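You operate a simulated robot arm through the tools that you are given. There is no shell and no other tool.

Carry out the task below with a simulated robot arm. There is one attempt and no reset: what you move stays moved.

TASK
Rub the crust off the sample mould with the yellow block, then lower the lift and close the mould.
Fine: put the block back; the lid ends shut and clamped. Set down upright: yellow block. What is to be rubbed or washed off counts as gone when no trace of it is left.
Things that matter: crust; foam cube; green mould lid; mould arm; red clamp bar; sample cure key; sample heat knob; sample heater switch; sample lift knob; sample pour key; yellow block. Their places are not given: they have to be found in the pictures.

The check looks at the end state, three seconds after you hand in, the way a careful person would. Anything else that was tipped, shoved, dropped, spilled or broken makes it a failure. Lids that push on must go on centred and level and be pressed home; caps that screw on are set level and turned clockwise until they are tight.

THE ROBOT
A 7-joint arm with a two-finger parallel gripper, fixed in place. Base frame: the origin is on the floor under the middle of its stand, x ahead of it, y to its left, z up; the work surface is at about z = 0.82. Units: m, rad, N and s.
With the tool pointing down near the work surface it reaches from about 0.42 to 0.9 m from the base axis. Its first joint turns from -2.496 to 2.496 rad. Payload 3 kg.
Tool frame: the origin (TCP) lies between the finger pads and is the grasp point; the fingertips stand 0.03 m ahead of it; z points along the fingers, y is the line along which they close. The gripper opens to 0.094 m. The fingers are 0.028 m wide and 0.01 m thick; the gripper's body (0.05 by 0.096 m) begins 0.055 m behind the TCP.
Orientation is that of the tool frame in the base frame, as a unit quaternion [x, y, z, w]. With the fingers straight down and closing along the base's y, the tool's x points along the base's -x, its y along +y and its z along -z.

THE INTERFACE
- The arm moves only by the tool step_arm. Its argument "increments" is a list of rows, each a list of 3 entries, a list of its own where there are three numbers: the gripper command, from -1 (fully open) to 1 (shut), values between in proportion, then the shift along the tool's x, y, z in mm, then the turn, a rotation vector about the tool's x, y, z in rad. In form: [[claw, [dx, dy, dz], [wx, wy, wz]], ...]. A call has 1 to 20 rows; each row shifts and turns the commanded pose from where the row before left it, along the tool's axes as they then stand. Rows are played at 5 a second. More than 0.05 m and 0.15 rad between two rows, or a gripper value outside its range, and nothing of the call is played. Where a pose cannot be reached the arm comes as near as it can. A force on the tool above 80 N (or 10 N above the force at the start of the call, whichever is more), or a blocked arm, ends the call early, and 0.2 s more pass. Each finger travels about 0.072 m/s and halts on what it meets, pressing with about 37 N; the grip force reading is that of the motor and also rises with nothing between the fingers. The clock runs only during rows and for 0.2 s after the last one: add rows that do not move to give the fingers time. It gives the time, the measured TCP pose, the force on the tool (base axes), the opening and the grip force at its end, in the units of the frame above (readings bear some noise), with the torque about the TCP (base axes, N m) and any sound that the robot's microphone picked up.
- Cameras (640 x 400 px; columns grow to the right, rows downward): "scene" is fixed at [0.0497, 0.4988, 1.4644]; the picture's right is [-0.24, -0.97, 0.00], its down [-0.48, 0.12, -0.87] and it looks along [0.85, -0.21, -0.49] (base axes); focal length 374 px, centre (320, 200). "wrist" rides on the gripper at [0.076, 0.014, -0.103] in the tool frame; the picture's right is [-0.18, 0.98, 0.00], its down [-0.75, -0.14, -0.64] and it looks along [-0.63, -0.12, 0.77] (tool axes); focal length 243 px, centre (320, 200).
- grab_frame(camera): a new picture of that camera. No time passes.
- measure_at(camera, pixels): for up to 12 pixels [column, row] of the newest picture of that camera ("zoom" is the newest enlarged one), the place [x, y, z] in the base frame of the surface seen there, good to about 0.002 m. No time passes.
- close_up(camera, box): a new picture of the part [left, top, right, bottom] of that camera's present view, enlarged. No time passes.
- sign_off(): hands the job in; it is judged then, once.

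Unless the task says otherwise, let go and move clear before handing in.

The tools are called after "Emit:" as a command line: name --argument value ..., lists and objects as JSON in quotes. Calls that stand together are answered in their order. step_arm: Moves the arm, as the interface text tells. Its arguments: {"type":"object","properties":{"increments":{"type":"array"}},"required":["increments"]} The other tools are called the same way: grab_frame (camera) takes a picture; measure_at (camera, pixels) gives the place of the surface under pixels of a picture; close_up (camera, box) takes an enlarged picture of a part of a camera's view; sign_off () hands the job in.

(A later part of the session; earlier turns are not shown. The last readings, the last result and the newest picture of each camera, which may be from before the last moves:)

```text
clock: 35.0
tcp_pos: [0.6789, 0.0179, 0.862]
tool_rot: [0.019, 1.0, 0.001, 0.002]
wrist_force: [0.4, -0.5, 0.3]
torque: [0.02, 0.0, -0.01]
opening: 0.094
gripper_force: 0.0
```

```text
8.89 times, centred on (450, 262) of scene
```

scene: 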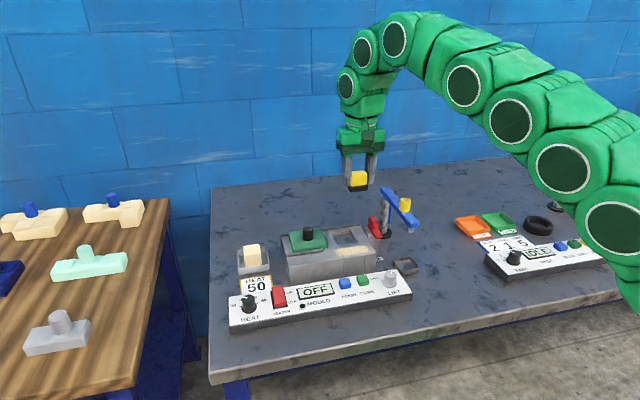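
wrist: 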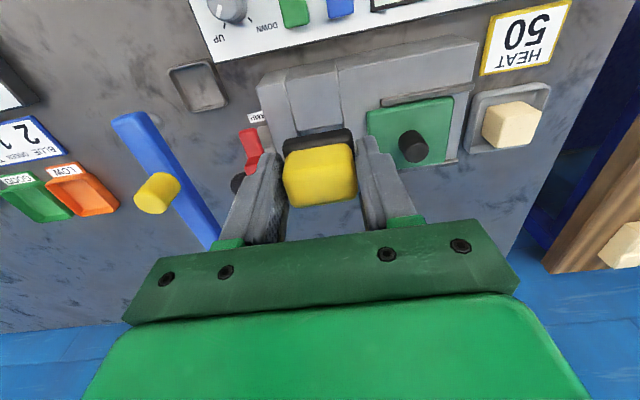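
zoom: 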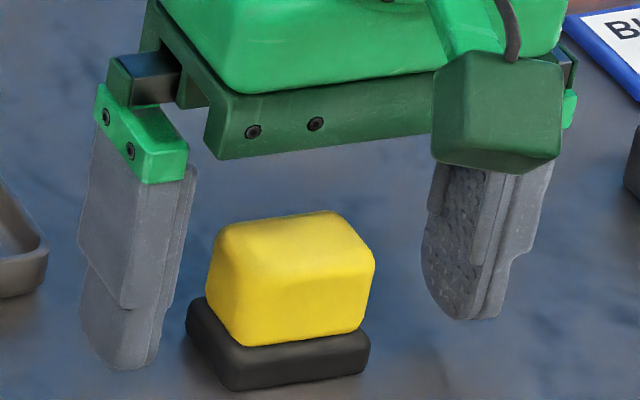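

The block stands upright and released. I'll rise straight up and confirm its position.

Emit:
step_arm --increments '[[-1, [0, 0, -25], [0, 0, 0]], [-1, [0, 0, -45], [0, 0, 0]], [-1, [0, 0, -45], [0, 0, -0.04]], [-1, [0, 0, -45], [0, 0, 0]], [-1, [0, 0, -45], [0, 0, 0]], [-1, [0, 0, 0], [0, 0, 0]], [-1, [0, 0, 0], [0, 0, 0]]]'

Emit:
grab_frame --camera "scene"

Emit:
close_up --camera "scene" --box '[428, 255, 468, 290]'

Emit:
measure_at --camera "zoom" --pixels '[[240, 132], [370, 112], [420, 165], [285, 185], [330, 150], [200, 235], [255, 305], [415, 280], [255, 335], [340, 235], [240, 210]]'

```text
clock: 36.6
tcp_pos: [0.6798, 0.0168, 1.0704]
tool_rot: [-0.001, 1.0, 0.002, 0.0]
wrist_force: [0.8, -0.2, -0.9]
torque: [-0.04, -0.02, 0.0]
opening: 0.0939
gripper_force: 0.0
```

```text
taken
```

scene: 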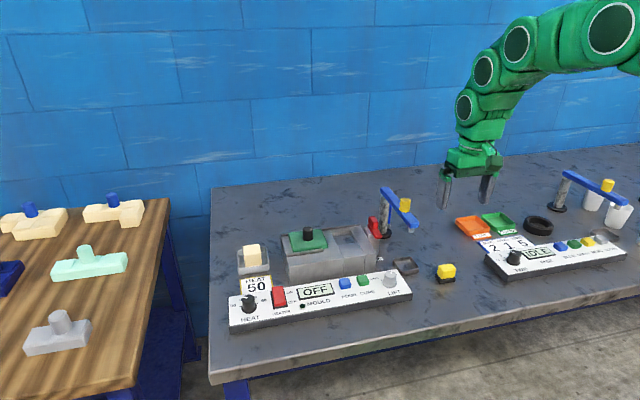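

```text
11.43 times, centred on (448, 272) of scene
```

zoom: 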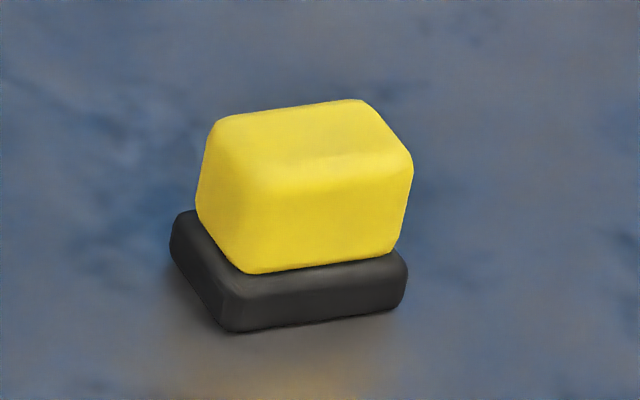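

```text
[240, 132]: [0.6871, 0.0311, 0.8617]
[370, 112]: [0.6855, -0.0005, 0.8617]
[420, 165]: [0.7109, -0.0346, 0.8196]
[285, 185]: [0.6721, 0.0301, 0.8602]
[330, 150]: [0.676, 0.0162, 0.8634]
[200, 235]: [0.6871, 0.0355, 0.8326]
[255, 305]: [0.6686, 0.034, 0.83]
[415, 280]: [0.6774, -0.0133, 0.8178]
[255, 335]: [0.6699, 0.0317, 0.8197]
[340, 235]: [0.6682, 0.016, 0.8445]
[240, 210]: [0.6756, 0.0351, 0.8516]
```

The block is upright within a few millimetres of its old place. Next I'll move at safe height to view the lift knob.

Emit:
step_arm --increments '[[-1, [10, 35, 0], [0, 0, 0]], [-1, [5, 45, 0], [0, 0, 0]], [-1, [5, 45, 0], [0, 0, 0]], [-1, [0, 31, 20], [0, 0, 0]], [-1, [0, 0, 40], [0, 0, 0]], [-1, [0, 0, 0], [0, 0, 0]], [-1, [0, 0, 0], [0, 0, 0]]]'

Emit:
grab_frame --camera "wrist"

Emit:
close_up --camera "scene" --box '[368, 260, 418, 300]'

```text
clock: 38.2
tcp_pos: [0.6592, 0.1712, 1.008]
tool_rot: [0.0, 1.0, 0.002, 0.001]
wrist_force: [-1.1, -0.1, -0.6]
torque: [0.01, 0.0, -0.03]
opening: 0.0942
gripper_force: 0.1
```

```text
taken
```

wrist: 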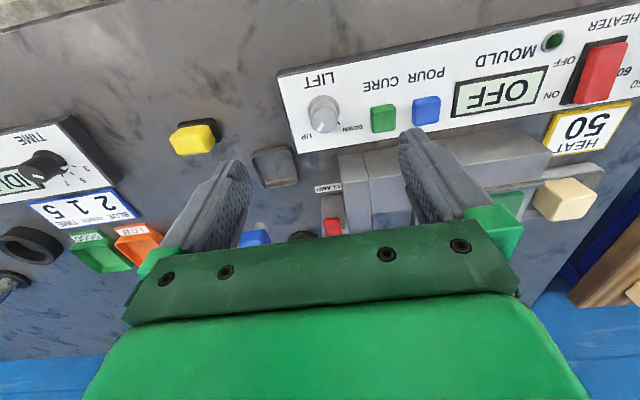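

```text
10.00 times, centred on (393, 280) of scene
```

zoom: 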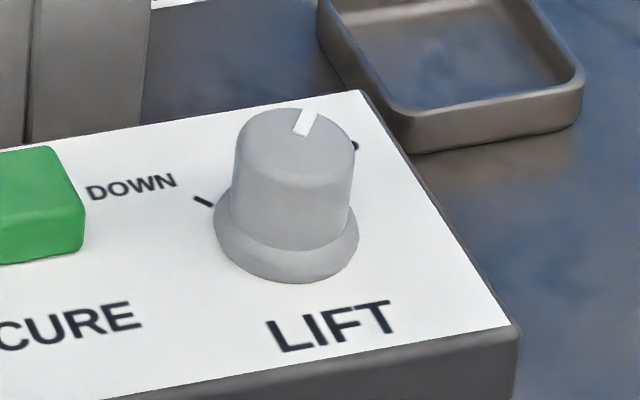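

Emit:
measure_at --camera "zoom" --pixels '[[298, 130], [310, 112], [302, 132], [203, 201], [355, 146], [290, 160], [245, 130], [340, 150], [285, 255], [225, 235], [350, 245], [285, 275]]'

Emit:
close_up --camera "wrist" --box '[290, 65, 390, 145]'

```text
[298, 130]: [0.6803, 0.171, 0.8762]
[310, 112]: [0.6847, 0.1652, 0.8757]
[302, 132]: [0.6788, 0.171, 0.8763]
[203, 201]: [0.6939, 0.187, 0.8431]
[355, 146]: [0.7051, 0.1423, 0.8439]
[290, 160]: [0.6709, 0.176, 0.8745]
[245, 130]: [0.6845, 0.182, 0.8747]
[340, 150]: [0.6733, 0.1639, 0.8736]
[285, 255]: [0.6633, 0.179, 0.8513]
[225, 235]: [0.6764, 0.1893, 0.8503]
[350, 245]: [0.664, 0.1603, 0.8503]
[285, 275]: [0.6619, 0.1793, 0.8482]
```

```text
5.00 times, centred on (340, 105) of wrist
```

zoom: 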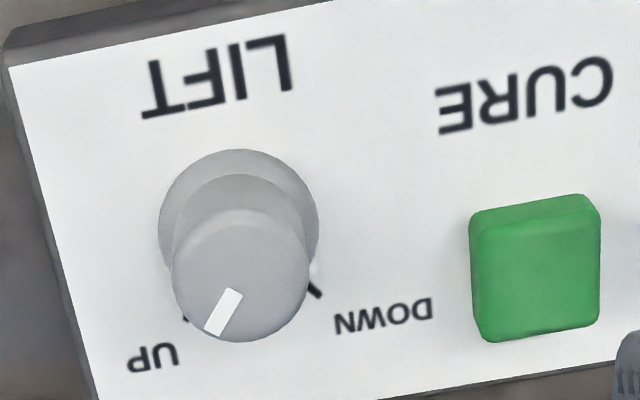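

The knob's pointer sits at lower left in this view, near UP. I'll measure the knob disc, pointer and tick marks from the wrist zoom.

Emit:
measure_at --camera "zoom" --pixels '[[241, 275], [180, 275], [302, 275], [241, 218], [241, 335], [215, 325], [232, 295], [316, 290], [186, 318], [310, 285], [165, 230], [245, 160]]'

Emit:
measure_at --camera "wrist" --pixels '[[383, 118], [426, 110], [353, 128], [311, 130]]'

```text
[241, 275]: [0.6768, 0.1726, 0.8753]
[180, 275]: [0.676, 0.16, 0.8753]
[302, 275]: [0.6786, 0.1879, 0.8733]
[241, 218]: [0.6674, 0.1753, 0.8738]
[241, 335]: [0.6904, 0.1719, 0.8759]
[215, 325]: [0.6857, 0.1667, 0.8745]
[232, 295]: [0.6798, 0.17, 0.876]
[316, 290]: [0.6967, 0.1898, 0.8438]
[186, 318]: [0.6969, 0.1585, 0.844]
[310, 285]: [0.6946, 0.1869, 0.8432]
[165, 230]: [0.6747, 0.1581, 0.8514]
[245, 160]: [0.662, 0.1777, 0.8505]
```

```text
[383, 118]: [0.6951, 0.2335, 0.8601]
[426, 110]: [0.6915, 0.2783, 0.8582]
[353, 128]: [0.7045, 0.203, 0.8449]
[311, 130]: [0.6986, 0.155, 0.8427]
```

The knob axis is at about (0.678, 0.174), radius ≈13.5 mm, top z 0.876; pointer at ≈−39° (UP) and the DOWN tick at ≈+40°, so it needs about +1.38 rad about base z. I'll pre-rotate the tool by 0.7 rad, narrow the opening, and come down over the knob.

Emit:
step_arm --increments '[[-0.1, [-9.4, 1.4, 0], [0, 0, 0]], [-0.1, [-9.4, 1.4, 0], [0, 0, 0]], [-0.1, [0, 0, 15], [0, 0, 0.14]], [-0.1, [0, 0, 15], [0, 0, 0.14]], [-0.1, [0, 0, 15], [0, 0, 0.14]], [-0.1, [0, 0, 15], [0, 0, 0.14]], [-0.1, [0, 0, 15], [0, 0, 0.14]], [-0.1, [0, 0, 0], [0, 0, 0]], [-0.1, [0, 0, 0], [0, 0, 0]]]'

Emit:
grab_frame --camera "wrist"

Emit:
close_up --camera "scene" --box '[340, 220, 440, 300]'

```text
clock: 40.2
tcp_pos: [0.6791, 0.1747, 0.9314]
tool_rot: [0.343, 0.939, 0.001, 0.001]
wrist_force: [0.3, -0.8, 0.6]
torque: [0.03, 0.0, 0.01]
opening: 0.0515
gripper_force: 0.1
```

```text
taken
```

wrist: 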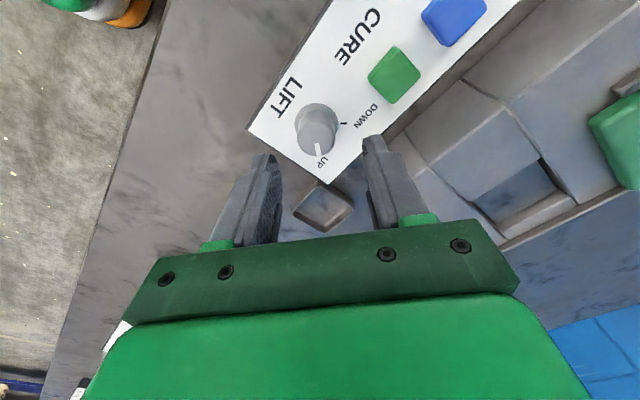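

```text
5.00 times, centred on (390, 260) of scene
```

zoom: 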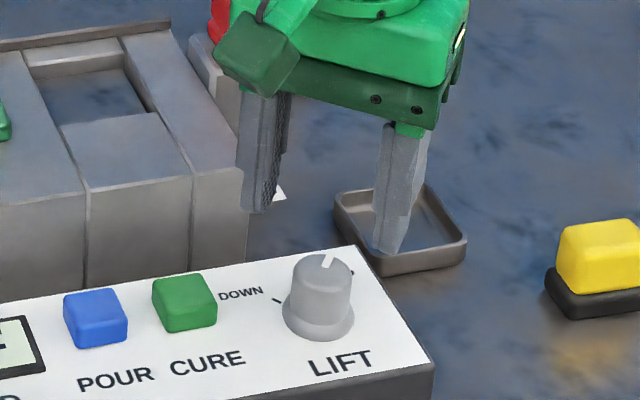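

The fingers straddle the knob direction. I'll zoom on the knob to verify the centre before descending.

Emit:
close_up --camera "wrist" --box '[270, 80, 370, 180]'

```text
4.00 times, centred on (320, 130) of wrist
```

zoom: 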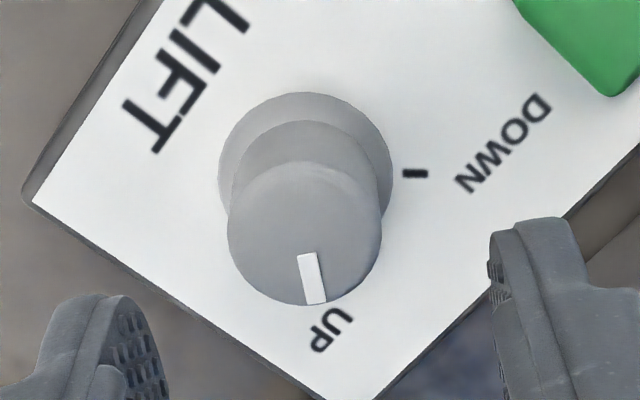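

Emit:
measure_at --camera "zoom" --pixels '[[235, 235], [375, 230], [304, 168], [304, 298], [304, 235], [415, 173], [308, 258], [316, 300], [225, 165], [390, 165], [305, 97]]'

```text
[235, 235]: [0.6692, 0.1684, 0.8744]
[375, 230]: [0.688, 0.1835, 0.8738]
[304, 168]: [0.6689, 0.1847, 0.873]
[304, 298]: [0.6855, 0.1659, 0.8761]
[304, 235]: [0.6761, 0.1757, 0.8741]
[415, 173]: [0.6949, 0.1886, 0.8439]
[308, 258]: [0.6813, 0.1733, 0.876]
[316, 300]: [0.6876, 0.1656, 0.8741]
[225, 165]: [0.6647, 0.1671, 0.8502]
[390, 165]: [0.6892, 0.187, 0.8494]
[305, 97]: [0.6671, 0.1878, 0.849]
```

Knob centre refined to (0.6777, 0.1757). I'll shift 1.7 mm, go down to z≈0.887 and close on the knob.

Emit:
step_arm --increments '[[-0.1, [1.7, 0, 20], [0, 0, 0]], [-0.1, [0, 0, 20], [0, 0, 0]], [-0.1, [0, 0, 4], [0, 0, 0]], [-0.1, [0, 0, 0], [0, 0, 0]]]'

Emit:
close_up --camera "scene" --box '[350, 230, 430, 300]'

```text
clock: 41.2
tcp_pos: [0.6785, 0.1771, 0.8881]
tool_rot: [0.342, 0.94, 0.002, 0.0]
wrist_force: [0.4, -0.8, 0.4]
torque: [0.02, 0.01, 0.04]
opening: 0.0518
gripper_force: 0.1
```

```text
5.71 times, centred on (390, 265) of scene
```

zoom: 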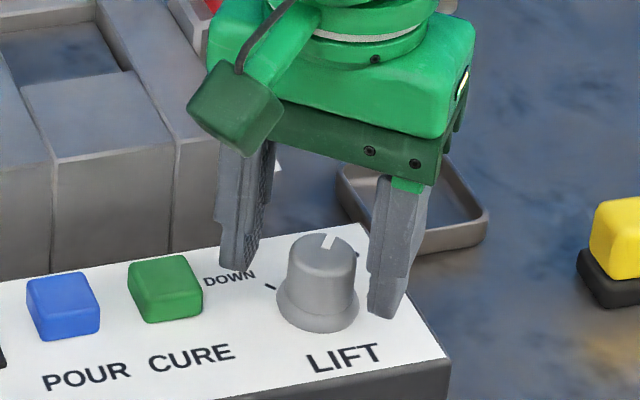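

The fingers are on both sides of the knob, clear of the CURE key. I'll close on it.

Emit:
step_arm --increments '[[1, [0, 0, 0], [0, 0, 0]], [1, [0, 0, 0], [0, 0, 0]], [1, [0, 0, 0], [0, 0, 0]], [1, [0, 0, 0], [0, 0, 0]]]'

Emit:
close_up --camera "scene" --box '[350, 230, 430, 300]'

```text
clock: 42.2
tcp_pos: [0.6763, 0.1745, 0.8883]
tool_rot: [0.342, 0.94, 0.0, -0.001]
wrist_force: [-45.4, -55.9, 19.2]
torque: [-1.26, 1.19, -0.17]
opening: 0.0277
gripper_force: 45.6
```

```text
5.71 times, centred on (390, 265) of scene
```

zoom: 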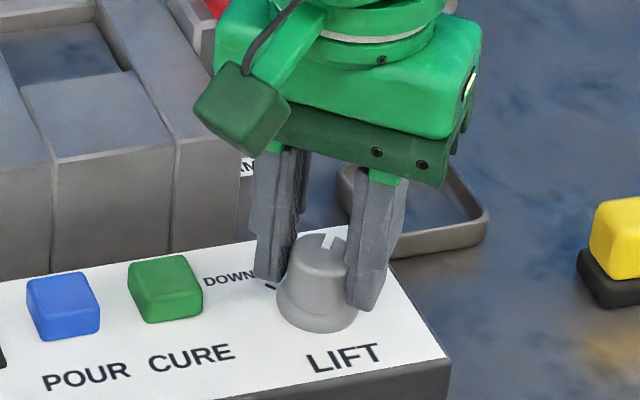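

A sideways force of about 72 N along the closing axis shows I was ~3.4 mm off along tool y. I'll shift the command −3.4 mm along tool y to relax it.

Emit:
step_arm --increments '[[1, [0, -1.7, 0], [0, 0, 0]], [1, [0, -1.7, 0], [0, 0, 0]], [1, [0, 0, 0], [0, 0, 0]]]'

```text
clock: 43.0
tcp_pos: [0.6771, 0.1742, 0.8885]
tool_rot: [0.343, 0.939, 0.002, 0.002]
wrist_force: [-14.2, -39.5, -1.6]
torque: [-1.7, 0.16, -0.07]
opening: 0.0278
gripper_force: 45.3
```

Force fell to about 42 N; I'll shift a little more the same way.

Emit:
step_arm --increments '[[1, [-0.4, -1.2, 0], [0, 0, 0]], [1, [-0.4, -0.8, 0], [0, 0, 0]], [1, [0, 0, 0], [0, 0, 0]]]'

```text
clock: 43.8
tcp_pos: [0.675, 0.1744, 0.8894]
tool_rot: [0.342, 0.94, 0.004, 0.002]
wrist_force: [29.4, 15.0, -23.8]
torque: [-0.15, -0.46, 0.02]
opening: 0.0276
gripper_force: 45.6
```

Now slightly overshot; I'll back 0.8 mm and relax the vertical pull.

Emit:
step_arm --increments '[[1, [-0.7, 0.8, 0.7], [0, 0, 0]], [1, [0, 0, 0], [0, 0, 0]]]'

```text
clock: 44.4
tcp_pos: [0.676, 0.1731, 0.8879]
tool_rot: [0.342, 0.94, 0.003, 0.001]
wrist_force: [19.8, 34.4, -2.6]
torque: [0.42, -0.22, 0.1]
opening: 0.0276
gripper_force: 44.7
```

I'll wait a moment to see the settled force.

Emit:
step_arm --increments '[[1, [0, 0, 0], [0, 0, 0]], [1, [0, 0, 0], [0, 0, 0]], [1, [0, 0, 0], [0, 0, 0]]]'

```text
clock: 45.2
tcp_pos: [0.6763, 0.1741, 0.8874]
tool_rot: [0.342, 0.94, 0.003, 0.002]
wrist_force: [22.1, 54.4, 10.1]
torque: [1.2, -0.18, 0.13]
opening: 0.028
gripper_force: 44.9
```

The force is still building (the controller integrates), so the command needs to be ~0.9 mm back along +tool y. I'll apply that and wait.

Emit:
step_arm --increments '[[1, [0, 1, 0.2], [0, 0, 0]], [1, [0, 0, 0], [0, 0, 0]], [1, [0, 0, 0], [0, 0, 0]]]'

```text
clock: 46.0
tcp_pos: [0.6768, 0.1739, 0.8875]
tool_rot: [0.342, 0.94, 0.003, 0.002]
wrist_force: [24.4, 46.9, 30.6]
torque: [1.19, -0.19, 0.11]
opening: 0.0278
gripper_force: 44.5
```

I'll reopen slightly to drop the preload, then re-centre on the measured grip centre (≈0.6765, 0.1740).

Emit:
step_arm --increments '[[0.2, [0, 0, 0], [0, 0, 0]], [0.0, [0, 0, 0], [0, 0, 0]], [0.0, [0, 0, 0], [0, 0, 0]], [0.0, [0, 0, 0], [0, 0, 0]]]'

Emit:
close_up --camera "scene" --box '[350, 230, 430, 300]'

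```text
clock: 47.0
tcp_pos: [0.6762, 0.1726, 0.8874]
tool_rot: [0.342, 0.94, 0.002, 0.0]
wrist_force: [0.9, 0.4, -0.7]
torque: [0.01, -0.01, 0.01]
opening: 0.0468
gripper_force: 0.1
```

```text
5.71 times, centred on (390, 265) of scene
```

zoom: 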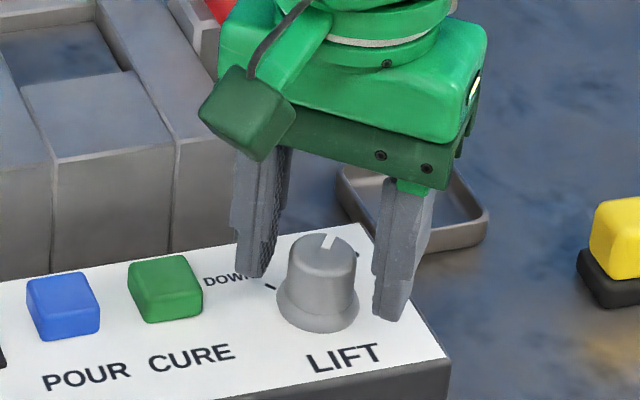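

Shift +1.1 mm along tool y and close again.

Emit:
step_arm --increments '[[0.0, [0, 1.1, 0], [0, 0, 0]], [0.0, [0, 0, 0], [0, 0, 0]], [0.2, [0, 0, 0], [0, 0, 0]], [1, [0, 0, 0], [0, 0, 0]], [1, [0, 0, 0], [0, 0, 0]]]'

```text
clock: 48.2
tcp_pos: [0.6767, 0.1745, 0.8878]
tool_rot: [0.342, 0.94, 0.002, -0.001]
wrist_force: [-5.8, -4.5, 3.9]
torque: [-0.47, 0.51, -0.02]
opening: 0.0276
gripper_force: 45.2
```

Now well centred (force only a few newtons). I'll start turning: −0.12 rad per row about tool z (counter-clockwise from above).

Emit:
step_arm --increments '[[1, [0, 0, 0], [0, 0, -0.12]], [1, [0, 0, 0], [0, 0, -0.12]], [1, [0, 0, 0], [0, 0, -0.12]], [1, [0, 0, 0], [0, 0, 0]]]'

Emit:
close_up --camera "scene" --box '[350, 230, 430, 300]'

```text
clock: 49.2
tcp_pos: [0.6756, 0.174, 0.8873]
tool_rot: [0.167, 0.986, 0.001, 0.0]
wrist_force: [-6.5, -14.1, -4.6]
torque: [-1.09, -0.35, 0.01]
opening: 0.0277
gripper_force: 45.1
```

```text
5.71 times, centred on (390, 265) of scene
```

zoom: 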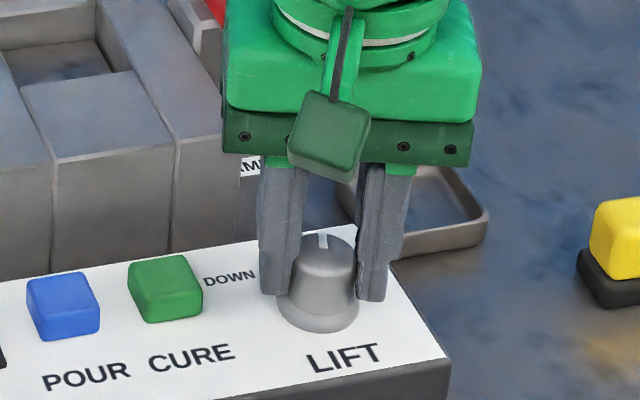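

The pointer is turning with the fingers and forces are low. Continue.

Emit:
step_arm --increments '[[1, [0, 0, 0], [0, 0, -0.12]], [1, [0, 0, 0], [0, 0, -0.12]], [1, [0, 0, 0], [0, 0, -0.12]], [1, [0, 0, 0], [0, 0, 0]]]'

Emit:
close_up --camera "scene" --box '[350, 230, 430, 300]'

```text
clock: 50.2
tcp_pos: [0.6751, 0.1731, 0.8873]
tool_rot: [-0.012, 1.0, 0.002, 0.001]
wrist_force: [-25.6, -32.7, 12.6]
torque: [-1.36, 0.79, -0.06]
opening: 0.0279
gripper_force: 45.0
```

```text
5.71 times, centred on (390, 265) of scene
```

zoom: 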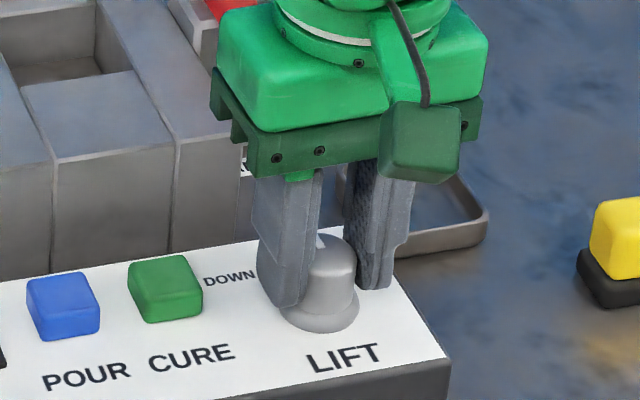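

Some sideways load built up (−26, −33 N). I'll shift the command ~1 mm that way and continue turning.

Emit:
step_arm --increments '[[1, [1, -1.3, 0], [0, 0, 0]], [1, [0, 0, 0], [0, 0, -0.12]], [1, [0, 0, 0], [0, 0, -0.12]], [1, [0, 0, 0], [0, 0, 0]]]'

Emit:
close_up --camera "scene" --box '[350, 230, 430, 300]'

```text
clock: 51.2
tcp_pos: [0.6763, 0.1713, 0.8861]
tool_rot: [-0.131, 0.991, 0.002, 0.001]
wrist_force: [-15.1, -29.2, 9.6]
torque: [-1.17, 0.43, -0.05]
opening: 0.0277
gripper_force: 44.9
```

```text
5.71 times, centred on (390, 265) of scene
```

zoom: 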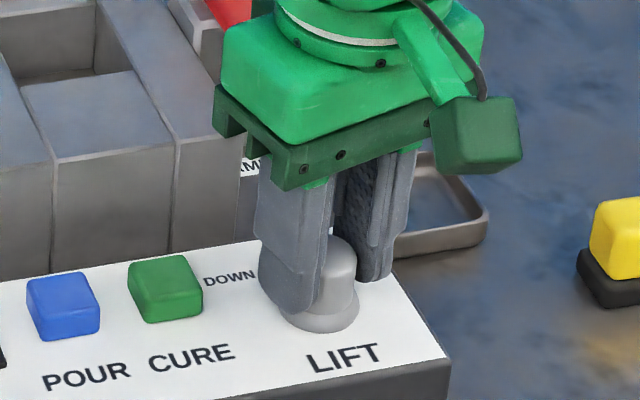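

Continuing: another small shift and 0.24 rad more.

Emit:
step_arm --increments '[[1, [0.7, -0.9, 0], [0, 0, 0]], [1, [0, 0, 0], [0, 0, -0.12]], [1, [0, 0, 0], [0, 0, -0.12]], [1, [0, 0, 0], [0, 0, 0]]]'

Emit:
close_up --camera "scene" --box '[300, 220, 430, 300]'

Emit:
grab_frame --camera "wrist"

```text
clock: 52.2
tcp_pos: [0.6762, 0.172, 0.8882]
tool_rot: [-0.249, 0.969, 0.001, 0.001]
wrist_force: [7.6, -13.1, -17.2]
torque: [-0.41, -0.94, -0.01]
opening: 0.0276
gripper_force: 44.7
```

```text
4.92 times, centred on (365, 260) of scene
```

zoom: 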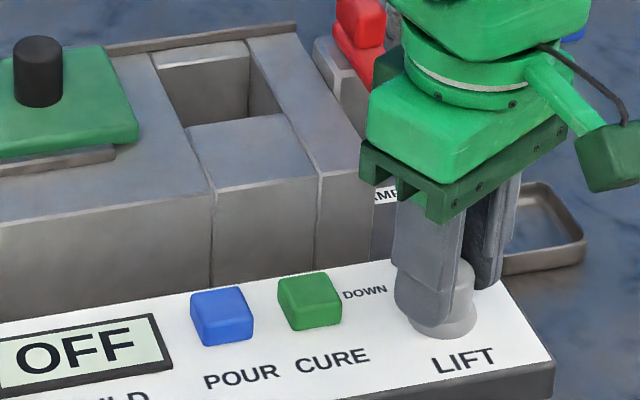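

```text
taken
```

wrist: 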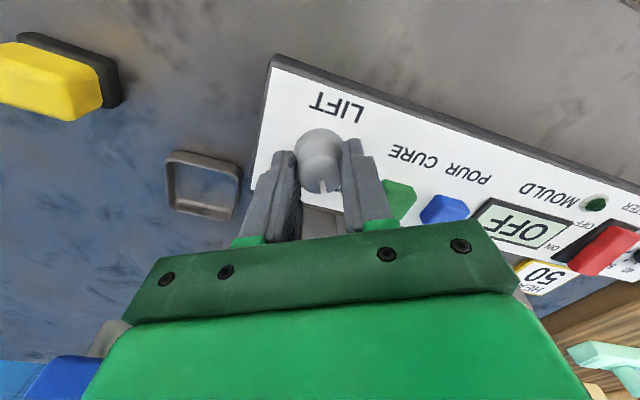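

The cavity floor is sinking as the knob turns, so it's working. I'll turn 0.2 rad further toward DOWN.

Emit:
step_arm --increments '[[1, [0, 0, 0], [0, 0, -0.1]], [1, [0, 0, 0], [0, 0, -0.1]], [1, [0, 0, 0], [0, 0, 0]], [1, [0, 0, 0], [0, 0, 0]]]'

Emit:
close_up --camera "wrist" --box '[260, 80, 400, 220]'

Emit:
close_up --camera "scene" --box '[300, 210, 430, 300]'

```text
clock: 53.2
tcp_pos: [0.6769, 0.1721, 0.8878]
tool_rot: [-0.343, 0.939, 0.001, 0.002]
wrist_force: [27.9, -13.8, -24.1]
torque: [-0.8, -0.8, -0.06]
opening: 0.0278
gripper_force: 45.1
```

```text
2.86 times, centred on (330, 150) of wrist
```

zoom: 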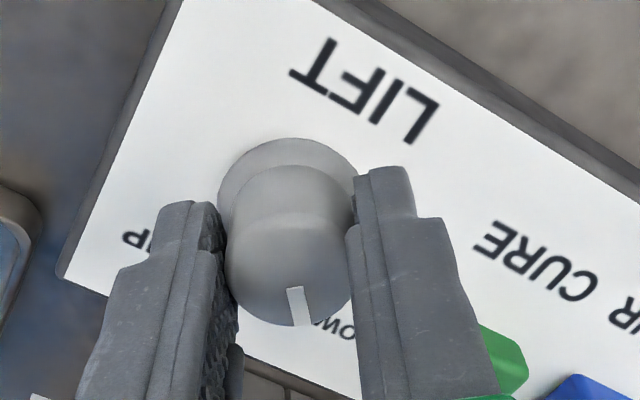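

```text
4.44 times, centred on (365, 255) of scene
```

zoom: 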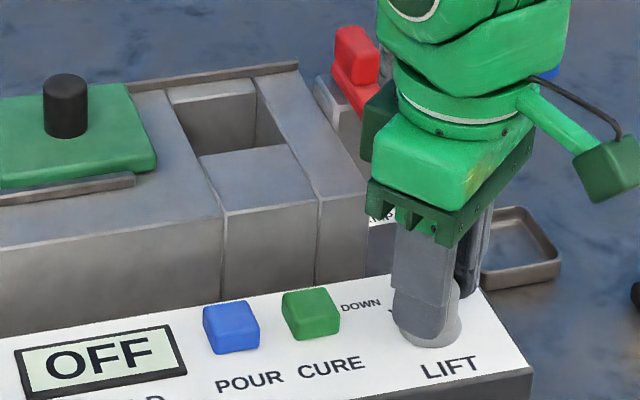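

The knob has turned 1.4 rad in total and its pointer is now on the DOWN side. I'll open the fingers a little and rise to check.

Emit:
step_arm --increments '[[0.3, [0, 0, 0], [0, 0, 0]], [0.0, [0, 0, 0], [0, 0, 0]], [0.0, [0, 0, 0], [0, 0, 0]], [0.0, [0, 0, -15], [0, 0, 0]], [0.0, [0, 0, -30], [0, 0, 0]], [0.0, [0, 0, -30], [0, 0, 0]], [0.0, [0, 0, -30], [0, 0, 0]], [0.0, [0, 0, 0], [0, 0, 0]]]'

Emit:
close_up --camera "wrist" --box '[260, 60, 400, 180]'

Emit:
close_up --camera "scene" --box '[300, 210, 430, 300]'

```text
clock: 55.0
tcp_pos: [0.6729, 0.1717, 0.9913]
tool_rot: [-0.344, 0.939, 0.001, 0.001]
wrist_force: [-0.2, 0.6, -0.6]
torque: [-0.02, -0.02, -0.05]
opening: 0.0472
gripper_force: 0.0
```

```text
3.33 times, centred on (330, 120) of wrist
```

zoom: 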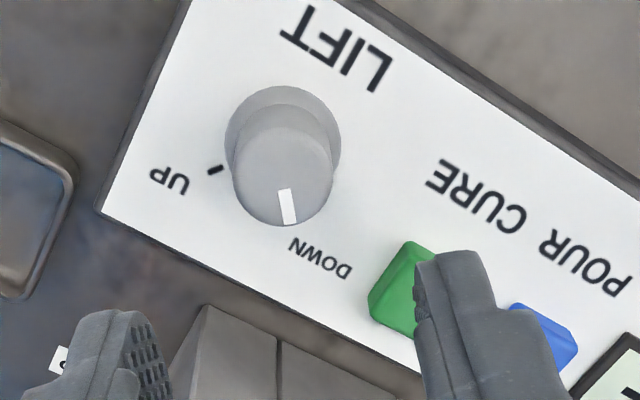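

```text
4.44 times, centred on (365, 255) of scene
```

zoom: 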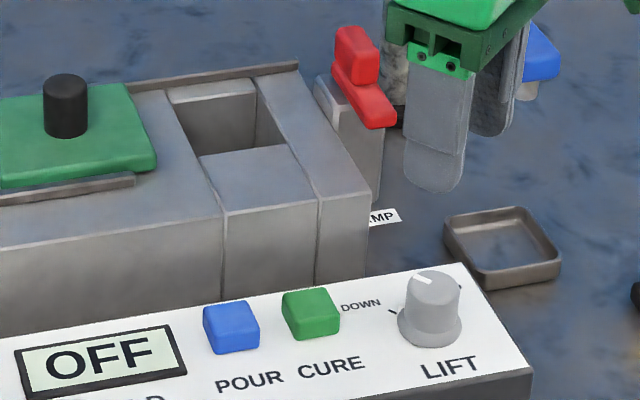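

The pointer is near DOWN; I'll measure its direction to see whether it is fully there.

Emit:
measure_at --camera "zoom" --pixels '[[422, 277], [412, 281], [434, 290], [390, 311], [455, 287], [435, 276]]'

Emit:
close_up --camera "scene" --box '[368, 260, 418, 300]'

Emit:
close_up --camera "wrist" --box '[295, 70, 375, 140]'

```text
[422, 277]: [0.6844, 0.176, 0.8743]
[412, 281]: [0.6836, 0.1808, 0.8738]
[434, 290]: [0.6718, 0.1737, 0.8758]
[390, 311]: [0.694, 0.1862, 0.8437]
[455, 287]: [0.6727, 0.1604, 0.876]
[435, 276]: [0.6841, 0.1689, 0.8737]
```

```text
10.00 times, centred on (393, 280) of scene
```

zoom: 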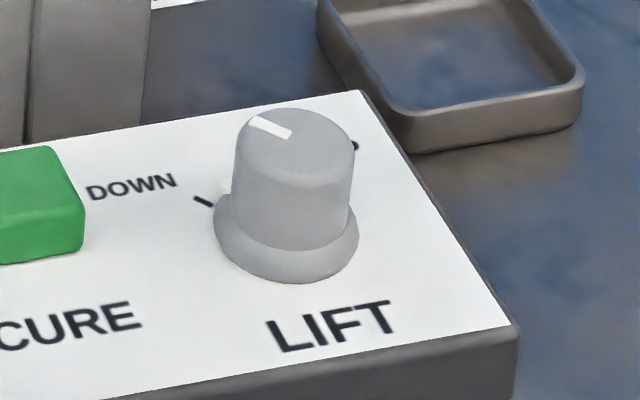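

```text
5.71 times, centred on (335, 105) of wrist
```

zoom: 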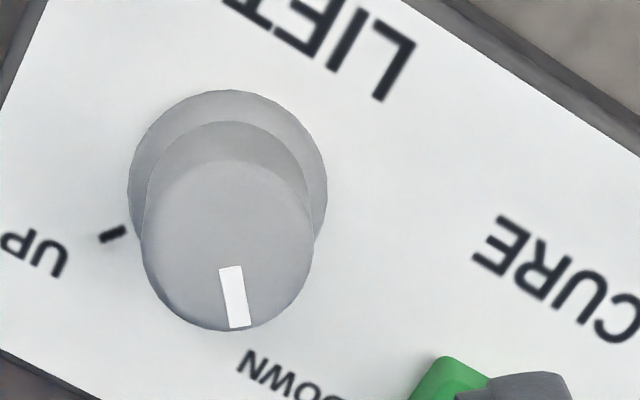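

By both views the pointer went from about −39° to +41°, i.e. onto the DOWN tick. I'll measure the cavity depth to confirm and look at the mould from the wrist with the tool squared up.

Emit:
step_arm --increments '[[0.0, [0, 0, -30], [0, 0, 0.14]], [0.0, [0, 0, -30], [0, 0, 0.14]], [0.0, [0, 0, -20], [0, 0, 0.14]], [0.0, [0, 0, 0], [0, 0, 0.14]], [0.0, [0, 0, 0], [0, 0, 0.142]], [0.0, [0, 0, 0], [0, 0, 0]], [0.0, [0, 0, 0], [0, 0, 0]]]'

Emit:
grab_frame --camera "wrist"

Emit:
close_up --camera "scene" --box '[275, 200, 405, 281]'

Emit:
measure_at --camera "zoom" --pixels '[[340, 165], [330, 185], [320, 160], [345, 185], [370, 200], [300, 165], [315, 195], [380, 180]]'

```text
clock: 56.6
tcp_pos: [0.6751, 0.1713, 1.0724]
tool_rot: [0.001, 1.0, 0.002, 0.001]
wrist_force: [0.8, -0.1, 0.0]
torque: [-0.01, 0.0, 0.01]
opening: 0.0469
gripper_force: 0.1
```

```text
taken
```

wrist: 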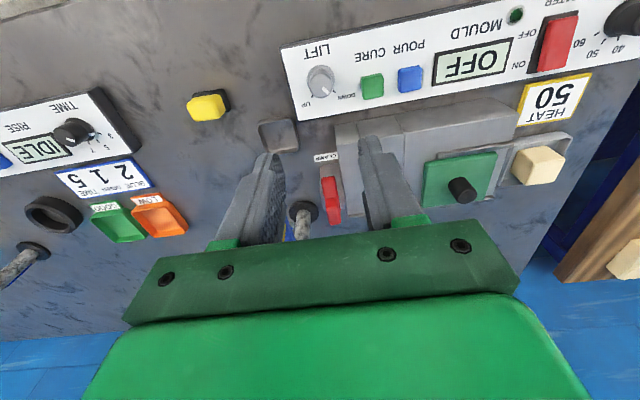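

```text
4.92 times, centred on (340, 240) of scene
```

zoom: 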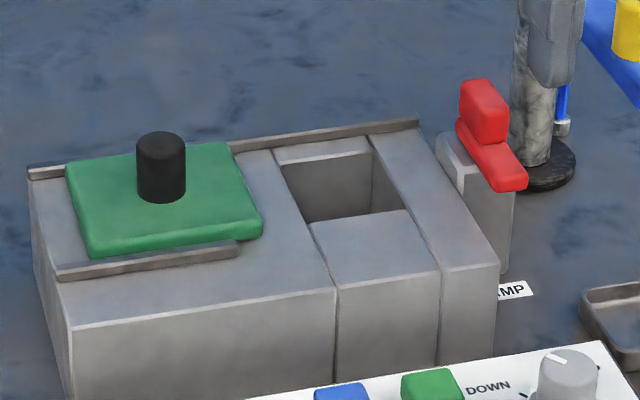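

```text
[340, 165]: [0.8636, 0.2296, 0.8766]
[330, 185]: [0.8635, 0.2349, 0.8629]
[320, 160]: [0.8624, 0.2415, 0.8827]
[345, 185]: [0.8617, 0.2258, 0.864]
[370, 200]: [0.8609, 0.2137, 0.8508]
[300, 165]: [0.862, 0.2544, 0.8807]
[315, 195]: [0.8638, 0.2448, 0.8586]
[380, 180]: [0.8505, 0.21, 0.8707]
```

The lift is down (cavity wall now visible to z≈0.85). Next I'll view the lid and clamp closely by moving toward (0.70, 0.30).

Emit:
step_arm --increments '[[0.0, [-5, 43, 0], [0, 0, 0]], [0.0, [-5, 43, 0], [0, 0, 0]], [0.0, [-5, 43, 0], [0, 0, 0]], [0.0, [0, 0, 0], [0, 0, 0]], [0.0, [0, 0, 0], [0, 0, 0]]]'

Emit:
grab_frame --camera "wrist"

Emit:
close_up --camera "scene" --box '[275, 195, 415, 281]'

```text
clock: 57.8
tcp_pos: [0.6914, 0.3014, 1.074]
tool_rot: [0.001, 1.0, 0.002, 0.002]
wrist_force: [-0.7, -0.8, -0.4]
torque: [0.0, 0.0, 0.02]
opening: 0.0467
gripper_force: 0.0
```

```text
taken
```

wrist: 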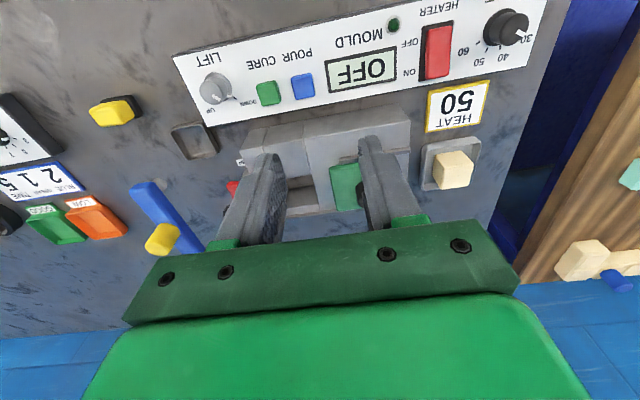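

```text
4.57 times, centred on (345, 238) of scene
```

zoom: 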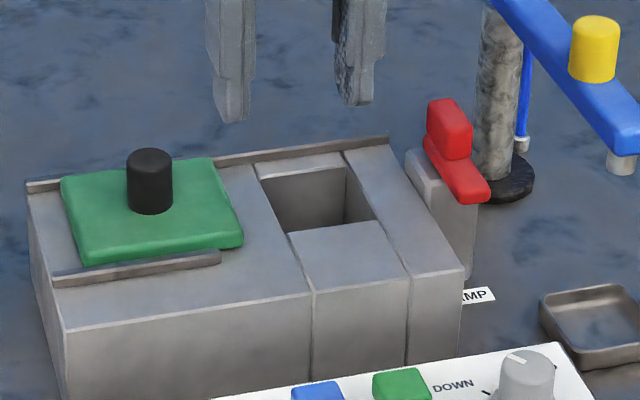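

The fingers hide the lid here. I'll move further forward with the gripper opened so lid and clamp appear in the upper part of the wrist view.

Emit:
step_arm --increments '[[-1, [-40, -10, -10], [0, 0, 0]], [-1, [-40, -10, -10], [0, 0, 0]], [-1, [-40, -10, 0], [0, 0, 0]], [-1, [0, 0, 0], [0, 0, 0]], [-1, [0, 0, 0], [0, 0, 0]]]'

Emit:
grab_frame --camera "wrist"

Emit:
close_up --camera "wrist" --box '[220, 20, 460, 170]'

```text
clock: 59.0
tcp_pos: [0.8015, 0.2726, 1.0937]
tool_rot: [-0.001, 1.0, 0.002, 0.001]
wrist_force: [0.1, -0.2, 0.0]
torque: [0.01, -0.01, 0.04]
opening: 0.0941
gripper_force: 0.2
out of reach, approached as far as the arm can: row 3
```

```text
taken
```

wrist: 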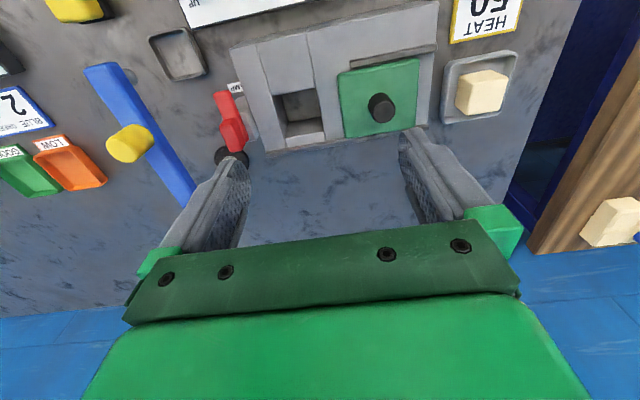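

```text
2.67 times, centred on (340, 95) of wrist
```

zoom: 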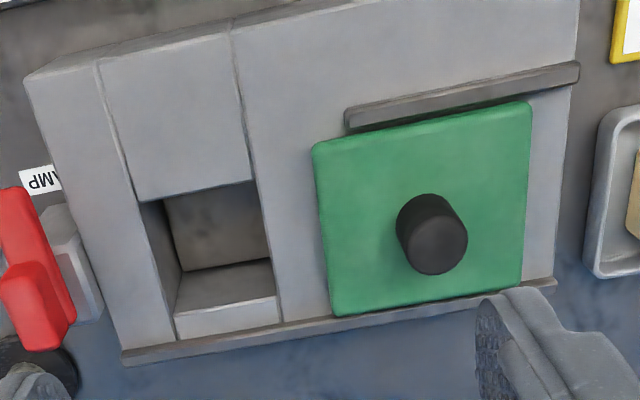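

This view shows the lid, the lowered cavity and the clamp clearly. I'll measure lid knob, lid edges, cavity floor and clamp points.

Emit:
measure_at --camera "zoom" --pixels '[[440, 250], [465, 240], [415, 255], [440, 272], [425, 200], [400, 220], [215, 225], [230, 290], [320, 160], [528, 115], [335, 305], [522, 278]]'

Emit:
measure_at --camera "zoom" --pixels '[[20, 200], [45, 260], [68, 320], [20, 280], [50, 335], [30, 310], [70, 225], [95, 300], [85, 260], [60, 300], [10, 240], [5, 260]]'

Emit:
close_up --camera "wrist" --box '[195, 75, 275, 175]'

```text
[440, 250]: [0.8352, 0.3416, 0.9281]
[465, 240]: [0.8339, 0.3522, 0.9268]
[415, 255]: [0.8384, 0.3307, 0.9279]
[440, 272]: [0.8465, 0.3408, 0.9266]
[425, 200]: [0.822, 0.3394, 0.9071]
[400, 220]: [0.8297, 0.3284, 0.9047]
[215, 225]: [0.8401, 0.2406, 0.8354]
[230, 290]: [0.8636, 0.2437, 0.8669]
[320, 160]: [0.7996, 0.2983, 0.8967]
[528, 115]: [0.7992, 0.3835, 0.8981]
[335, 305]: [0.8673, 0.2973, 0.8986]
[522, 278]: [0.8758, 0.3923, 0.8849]
```

```text
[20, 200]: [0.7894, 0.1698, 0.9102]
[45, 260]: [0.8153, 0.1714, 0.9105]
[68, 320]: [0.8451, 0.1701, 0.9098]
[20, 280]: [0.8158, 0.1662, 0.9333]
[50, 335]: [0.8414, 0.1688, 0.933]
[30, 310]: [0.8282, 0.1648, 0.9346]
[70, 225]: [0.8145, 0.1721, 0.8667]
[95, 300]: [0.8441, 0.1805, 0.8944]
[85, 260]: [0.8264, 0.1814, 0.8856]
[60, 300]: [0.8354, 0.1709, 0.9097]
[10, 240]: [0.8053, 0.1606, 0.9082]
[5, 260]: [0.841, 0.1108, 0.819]
```

```text
4.00 times, centred on (235, 125) of wrist
```

zoom: 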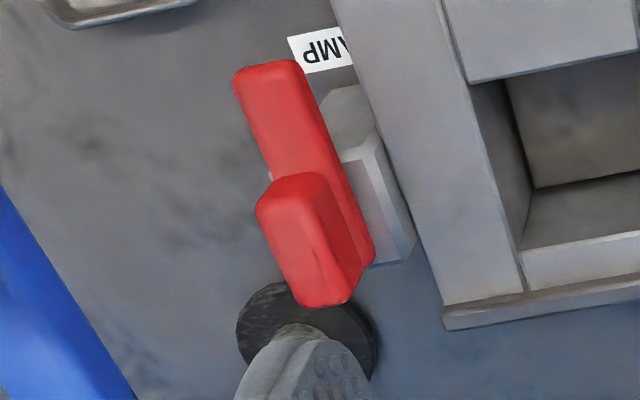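

The lid knob is at about (0.834, 0.341), radius 11 mm, top z 0.928 – near the edge of reach (0.90 m). I'll back off slightly, come lower, and tilt the tool 0.2 rad outward about its closing axis.

Emit:
step_arm --increments '[[0.0, [20, 10, 20], [0, 0, 0]], [0.0, [10, 10, 35], [0, 0, 0]], [0.0, [0, 10, 35], [0, 0, 0]], [0.0, [0, 0, 0], [0, -0.1, 0]], [0.0, [0, 0, 0], [0, -0.1, 0]], [0.0, [0, 0, 0], [0, 0, 0]], [0.0, [0, 0, 0], [0, 0, 0]]]'

Emit:
grab_frame --camera "scene"

Emit:
grab_frame --camera "wrist"

```text
clock: 60.6
tcp_pos: [0.7708, 0.3019, 1.0034]
tool_rot: [0.0, 0.995, 0.002, 0.101]
wrist_force: [-0.1, 0.2, 0.0]
torque: [0.0, 0.0, 0.01]
opening: 0.0469
gripper_force: 0.0
```

```text
taken
```

scene: 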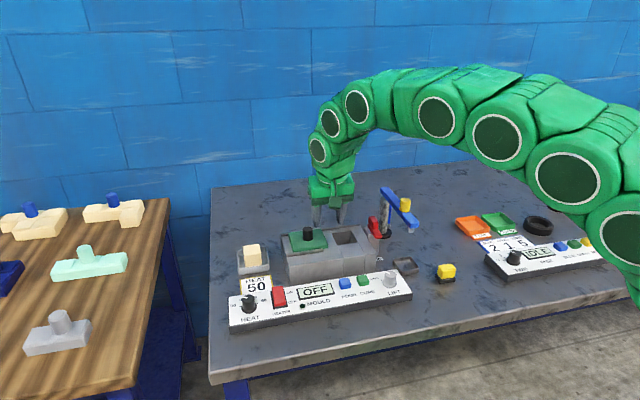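

```text
taken
```

wrist: 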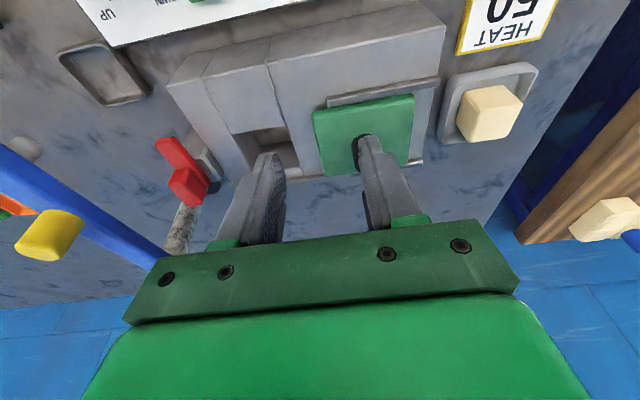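

The tool tilts outward as intended. I'll move above the lid knob at z≈0.99.

Emit:
step_arm --increments '[[0.0, [-30.4, 19.5, 8.7], [0, 0, 0]], [0.0, [-30.3, 19.5, 8.7], [0, 0, 0]], [0.0, [0, 0, 0], [0, 0, 0]], [0.0, [0, 0, 0], [0, 0, 0]]]'

Emit:
grab_frame --camera "wrist"

Emit:
close_up --camera "scene" --box '[270, 190, 380, 270]'

```text
clock: 61.6
tcp_pos: [0.8322, 0.3409, 0.9997]
tool_rot: [0.0, 0.995, 0.002, 0.101]
wrist_force: [0.0, -0.4, 0.3]
torque: [0.01, 0.0, 0.01]
opening: 0.0469
gripper_force: 0.1
```

```text
taken
```

wrist: 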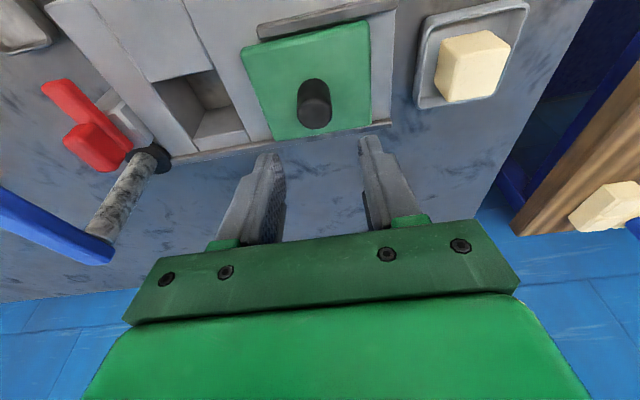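

```text
5.00 times, centred on (325, 230) of scene
```

zoom: 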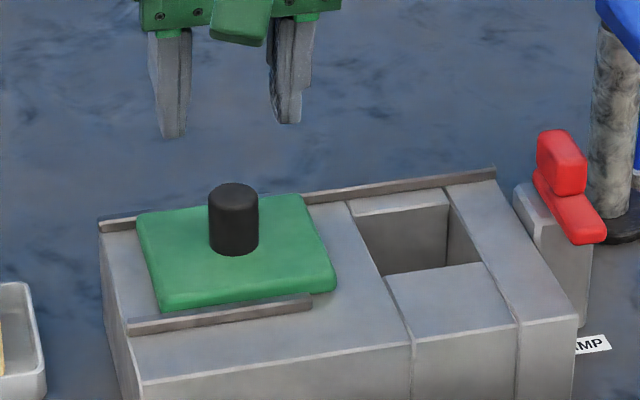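

Reached. I'll measure the knob centre from here before descending.

Emit:
close_up --camera "wrist" --box '[270, 60, 360, 150]'

```text
4.44 times, centred on (315, 105) of wrist
```

zoom: 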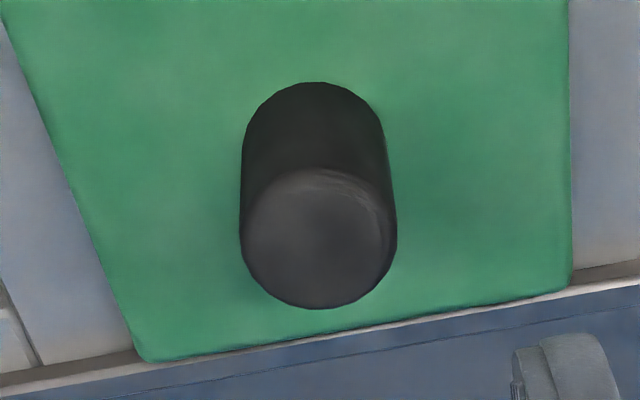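

Emit:
measure_at --camera "zoom" --pixels '[[318, 240], [248, 240], [388, 240], [318, 178], [318, 300], [320, 100], [200, 200], [450, 150]]'

```text
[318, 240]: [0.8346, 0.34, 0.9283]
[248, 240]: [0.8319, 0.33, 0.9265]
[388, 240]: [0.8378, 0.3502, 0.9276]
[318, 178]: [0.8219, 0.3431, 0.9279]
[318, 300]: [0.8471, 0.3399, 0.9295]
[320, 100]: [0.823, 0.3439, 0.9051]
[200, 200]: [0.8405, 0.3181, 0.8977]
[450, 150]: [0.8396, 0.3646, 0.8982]
```

Knob centre (0.8345, 0.3405). I'll descend so the fingertips straddle it with ~8 mm above the lid, then close.

Emit:
step_arm --increments '[[0.0, [4.8, -0.2, 29.5], [0, 0, 0]], [0.0, [4.8, -0.2, 29.5], [0, 0, 0]], [0.0, [0.5, 0, 2.5], [0, 0, 0]], [0.0, [0, 0, 0], [0, 0, 0]], [0.0, [0, 0, 0], [0, 0, 0]]]'

Emit:
close_up --camera "scene" --box '[270, 190, 380, 270]'

Emit:
grab_frame --camera "wrist"

```text
clock: 62.8
tcp_pos: [0.8358, 0.342, 0.9353]
tool_rot: [0.0, 0.995, 0.002, 0.101]
wrist_force: [0.4, -0.6, 0.1]
torque: [0.01, 0.0, 0.01]
opening: 0.047
gripper_force: 0.0
```

```text
5.00 times, centred on (325, 230) of scene
```

zoom: 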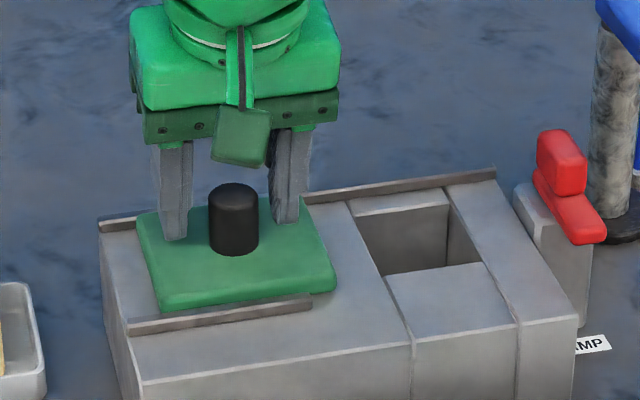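

```text
taken
```

wrist: 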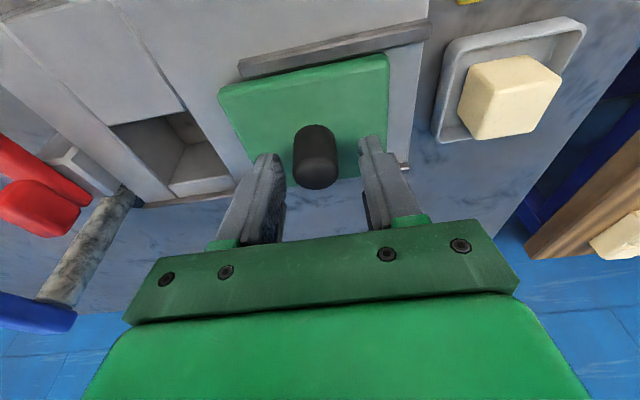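

Fingers straddle the lid knob evenly. Close on it.

Emit:
step_arm --increments '[[0.3, [0, 0, 0], [0, 0, 0]], [1, [0, 0, 0], [0, 0, 0]], [1, [0, 0, 0], [0, 0, 0]], [1, [0, 0, 0], [0, 0, 0]]]'

Emit:
close_up --camera "scene" --box '[270, 190, 380, 270]'

```text
clock: 63.8
tcp_pos: [0.8367, 0.339, 0.9365]
tool_rot: [0.001, 0.995, 0.001, 0.1]
wrist_force: [-8.6, -20.3, 2.2]
torque: [-1.12, 0.3, 0.03]
opening: 0.0254
gripper_force: 44.9
```

```text
5.00 times, centred on (325, 230) of scene
```

zoom: 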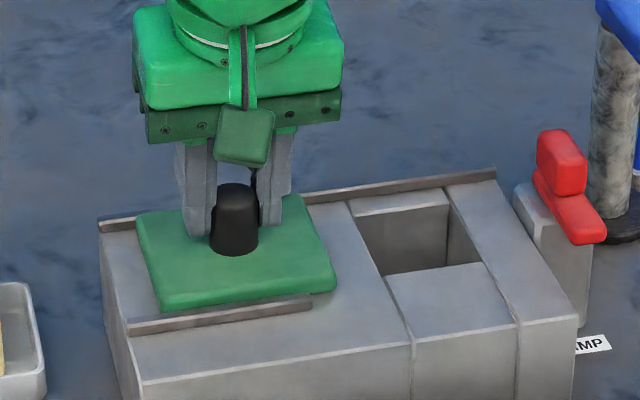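

Gripped at 0.0254 m. I'll slide the lid toward −y in small steps and watch the force.

Emit:
step_arm --increments '[[1, [0, -5, 0], [0, 0, 0]], [1, [0, -5, 0], [0, 0, 0]], [1, [0, -5, 0], [0, 0, 0]], [1, [0, 0, 0], [0, 0, 0]]]'

Emit:
close_up --camera "scene" --box '[270, 190, 380, 270]'

```text
clock: 64.8
tcp_pos: [0.835, 0.3272, 0.9363]
tool_rot: [0.0, 0.995, 0.002, 0.101]
wrist_force: [-13.2, 0.3, 1.0]
torque: [-0.51, -0.06, 0.14]
opening: 0.0255
gripper_force: 44.9
```

```text
5.00 times, centred on (325, 230) of scene
```

zoom: 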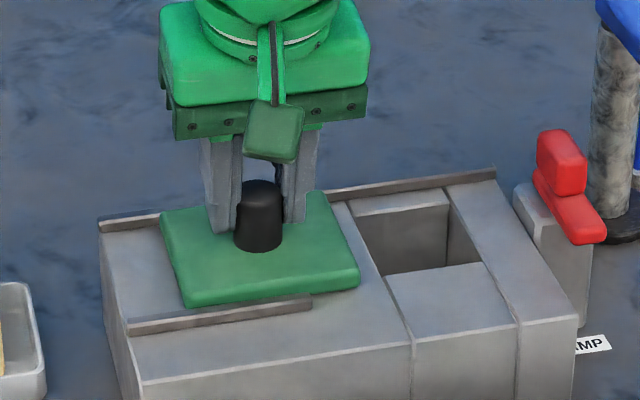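

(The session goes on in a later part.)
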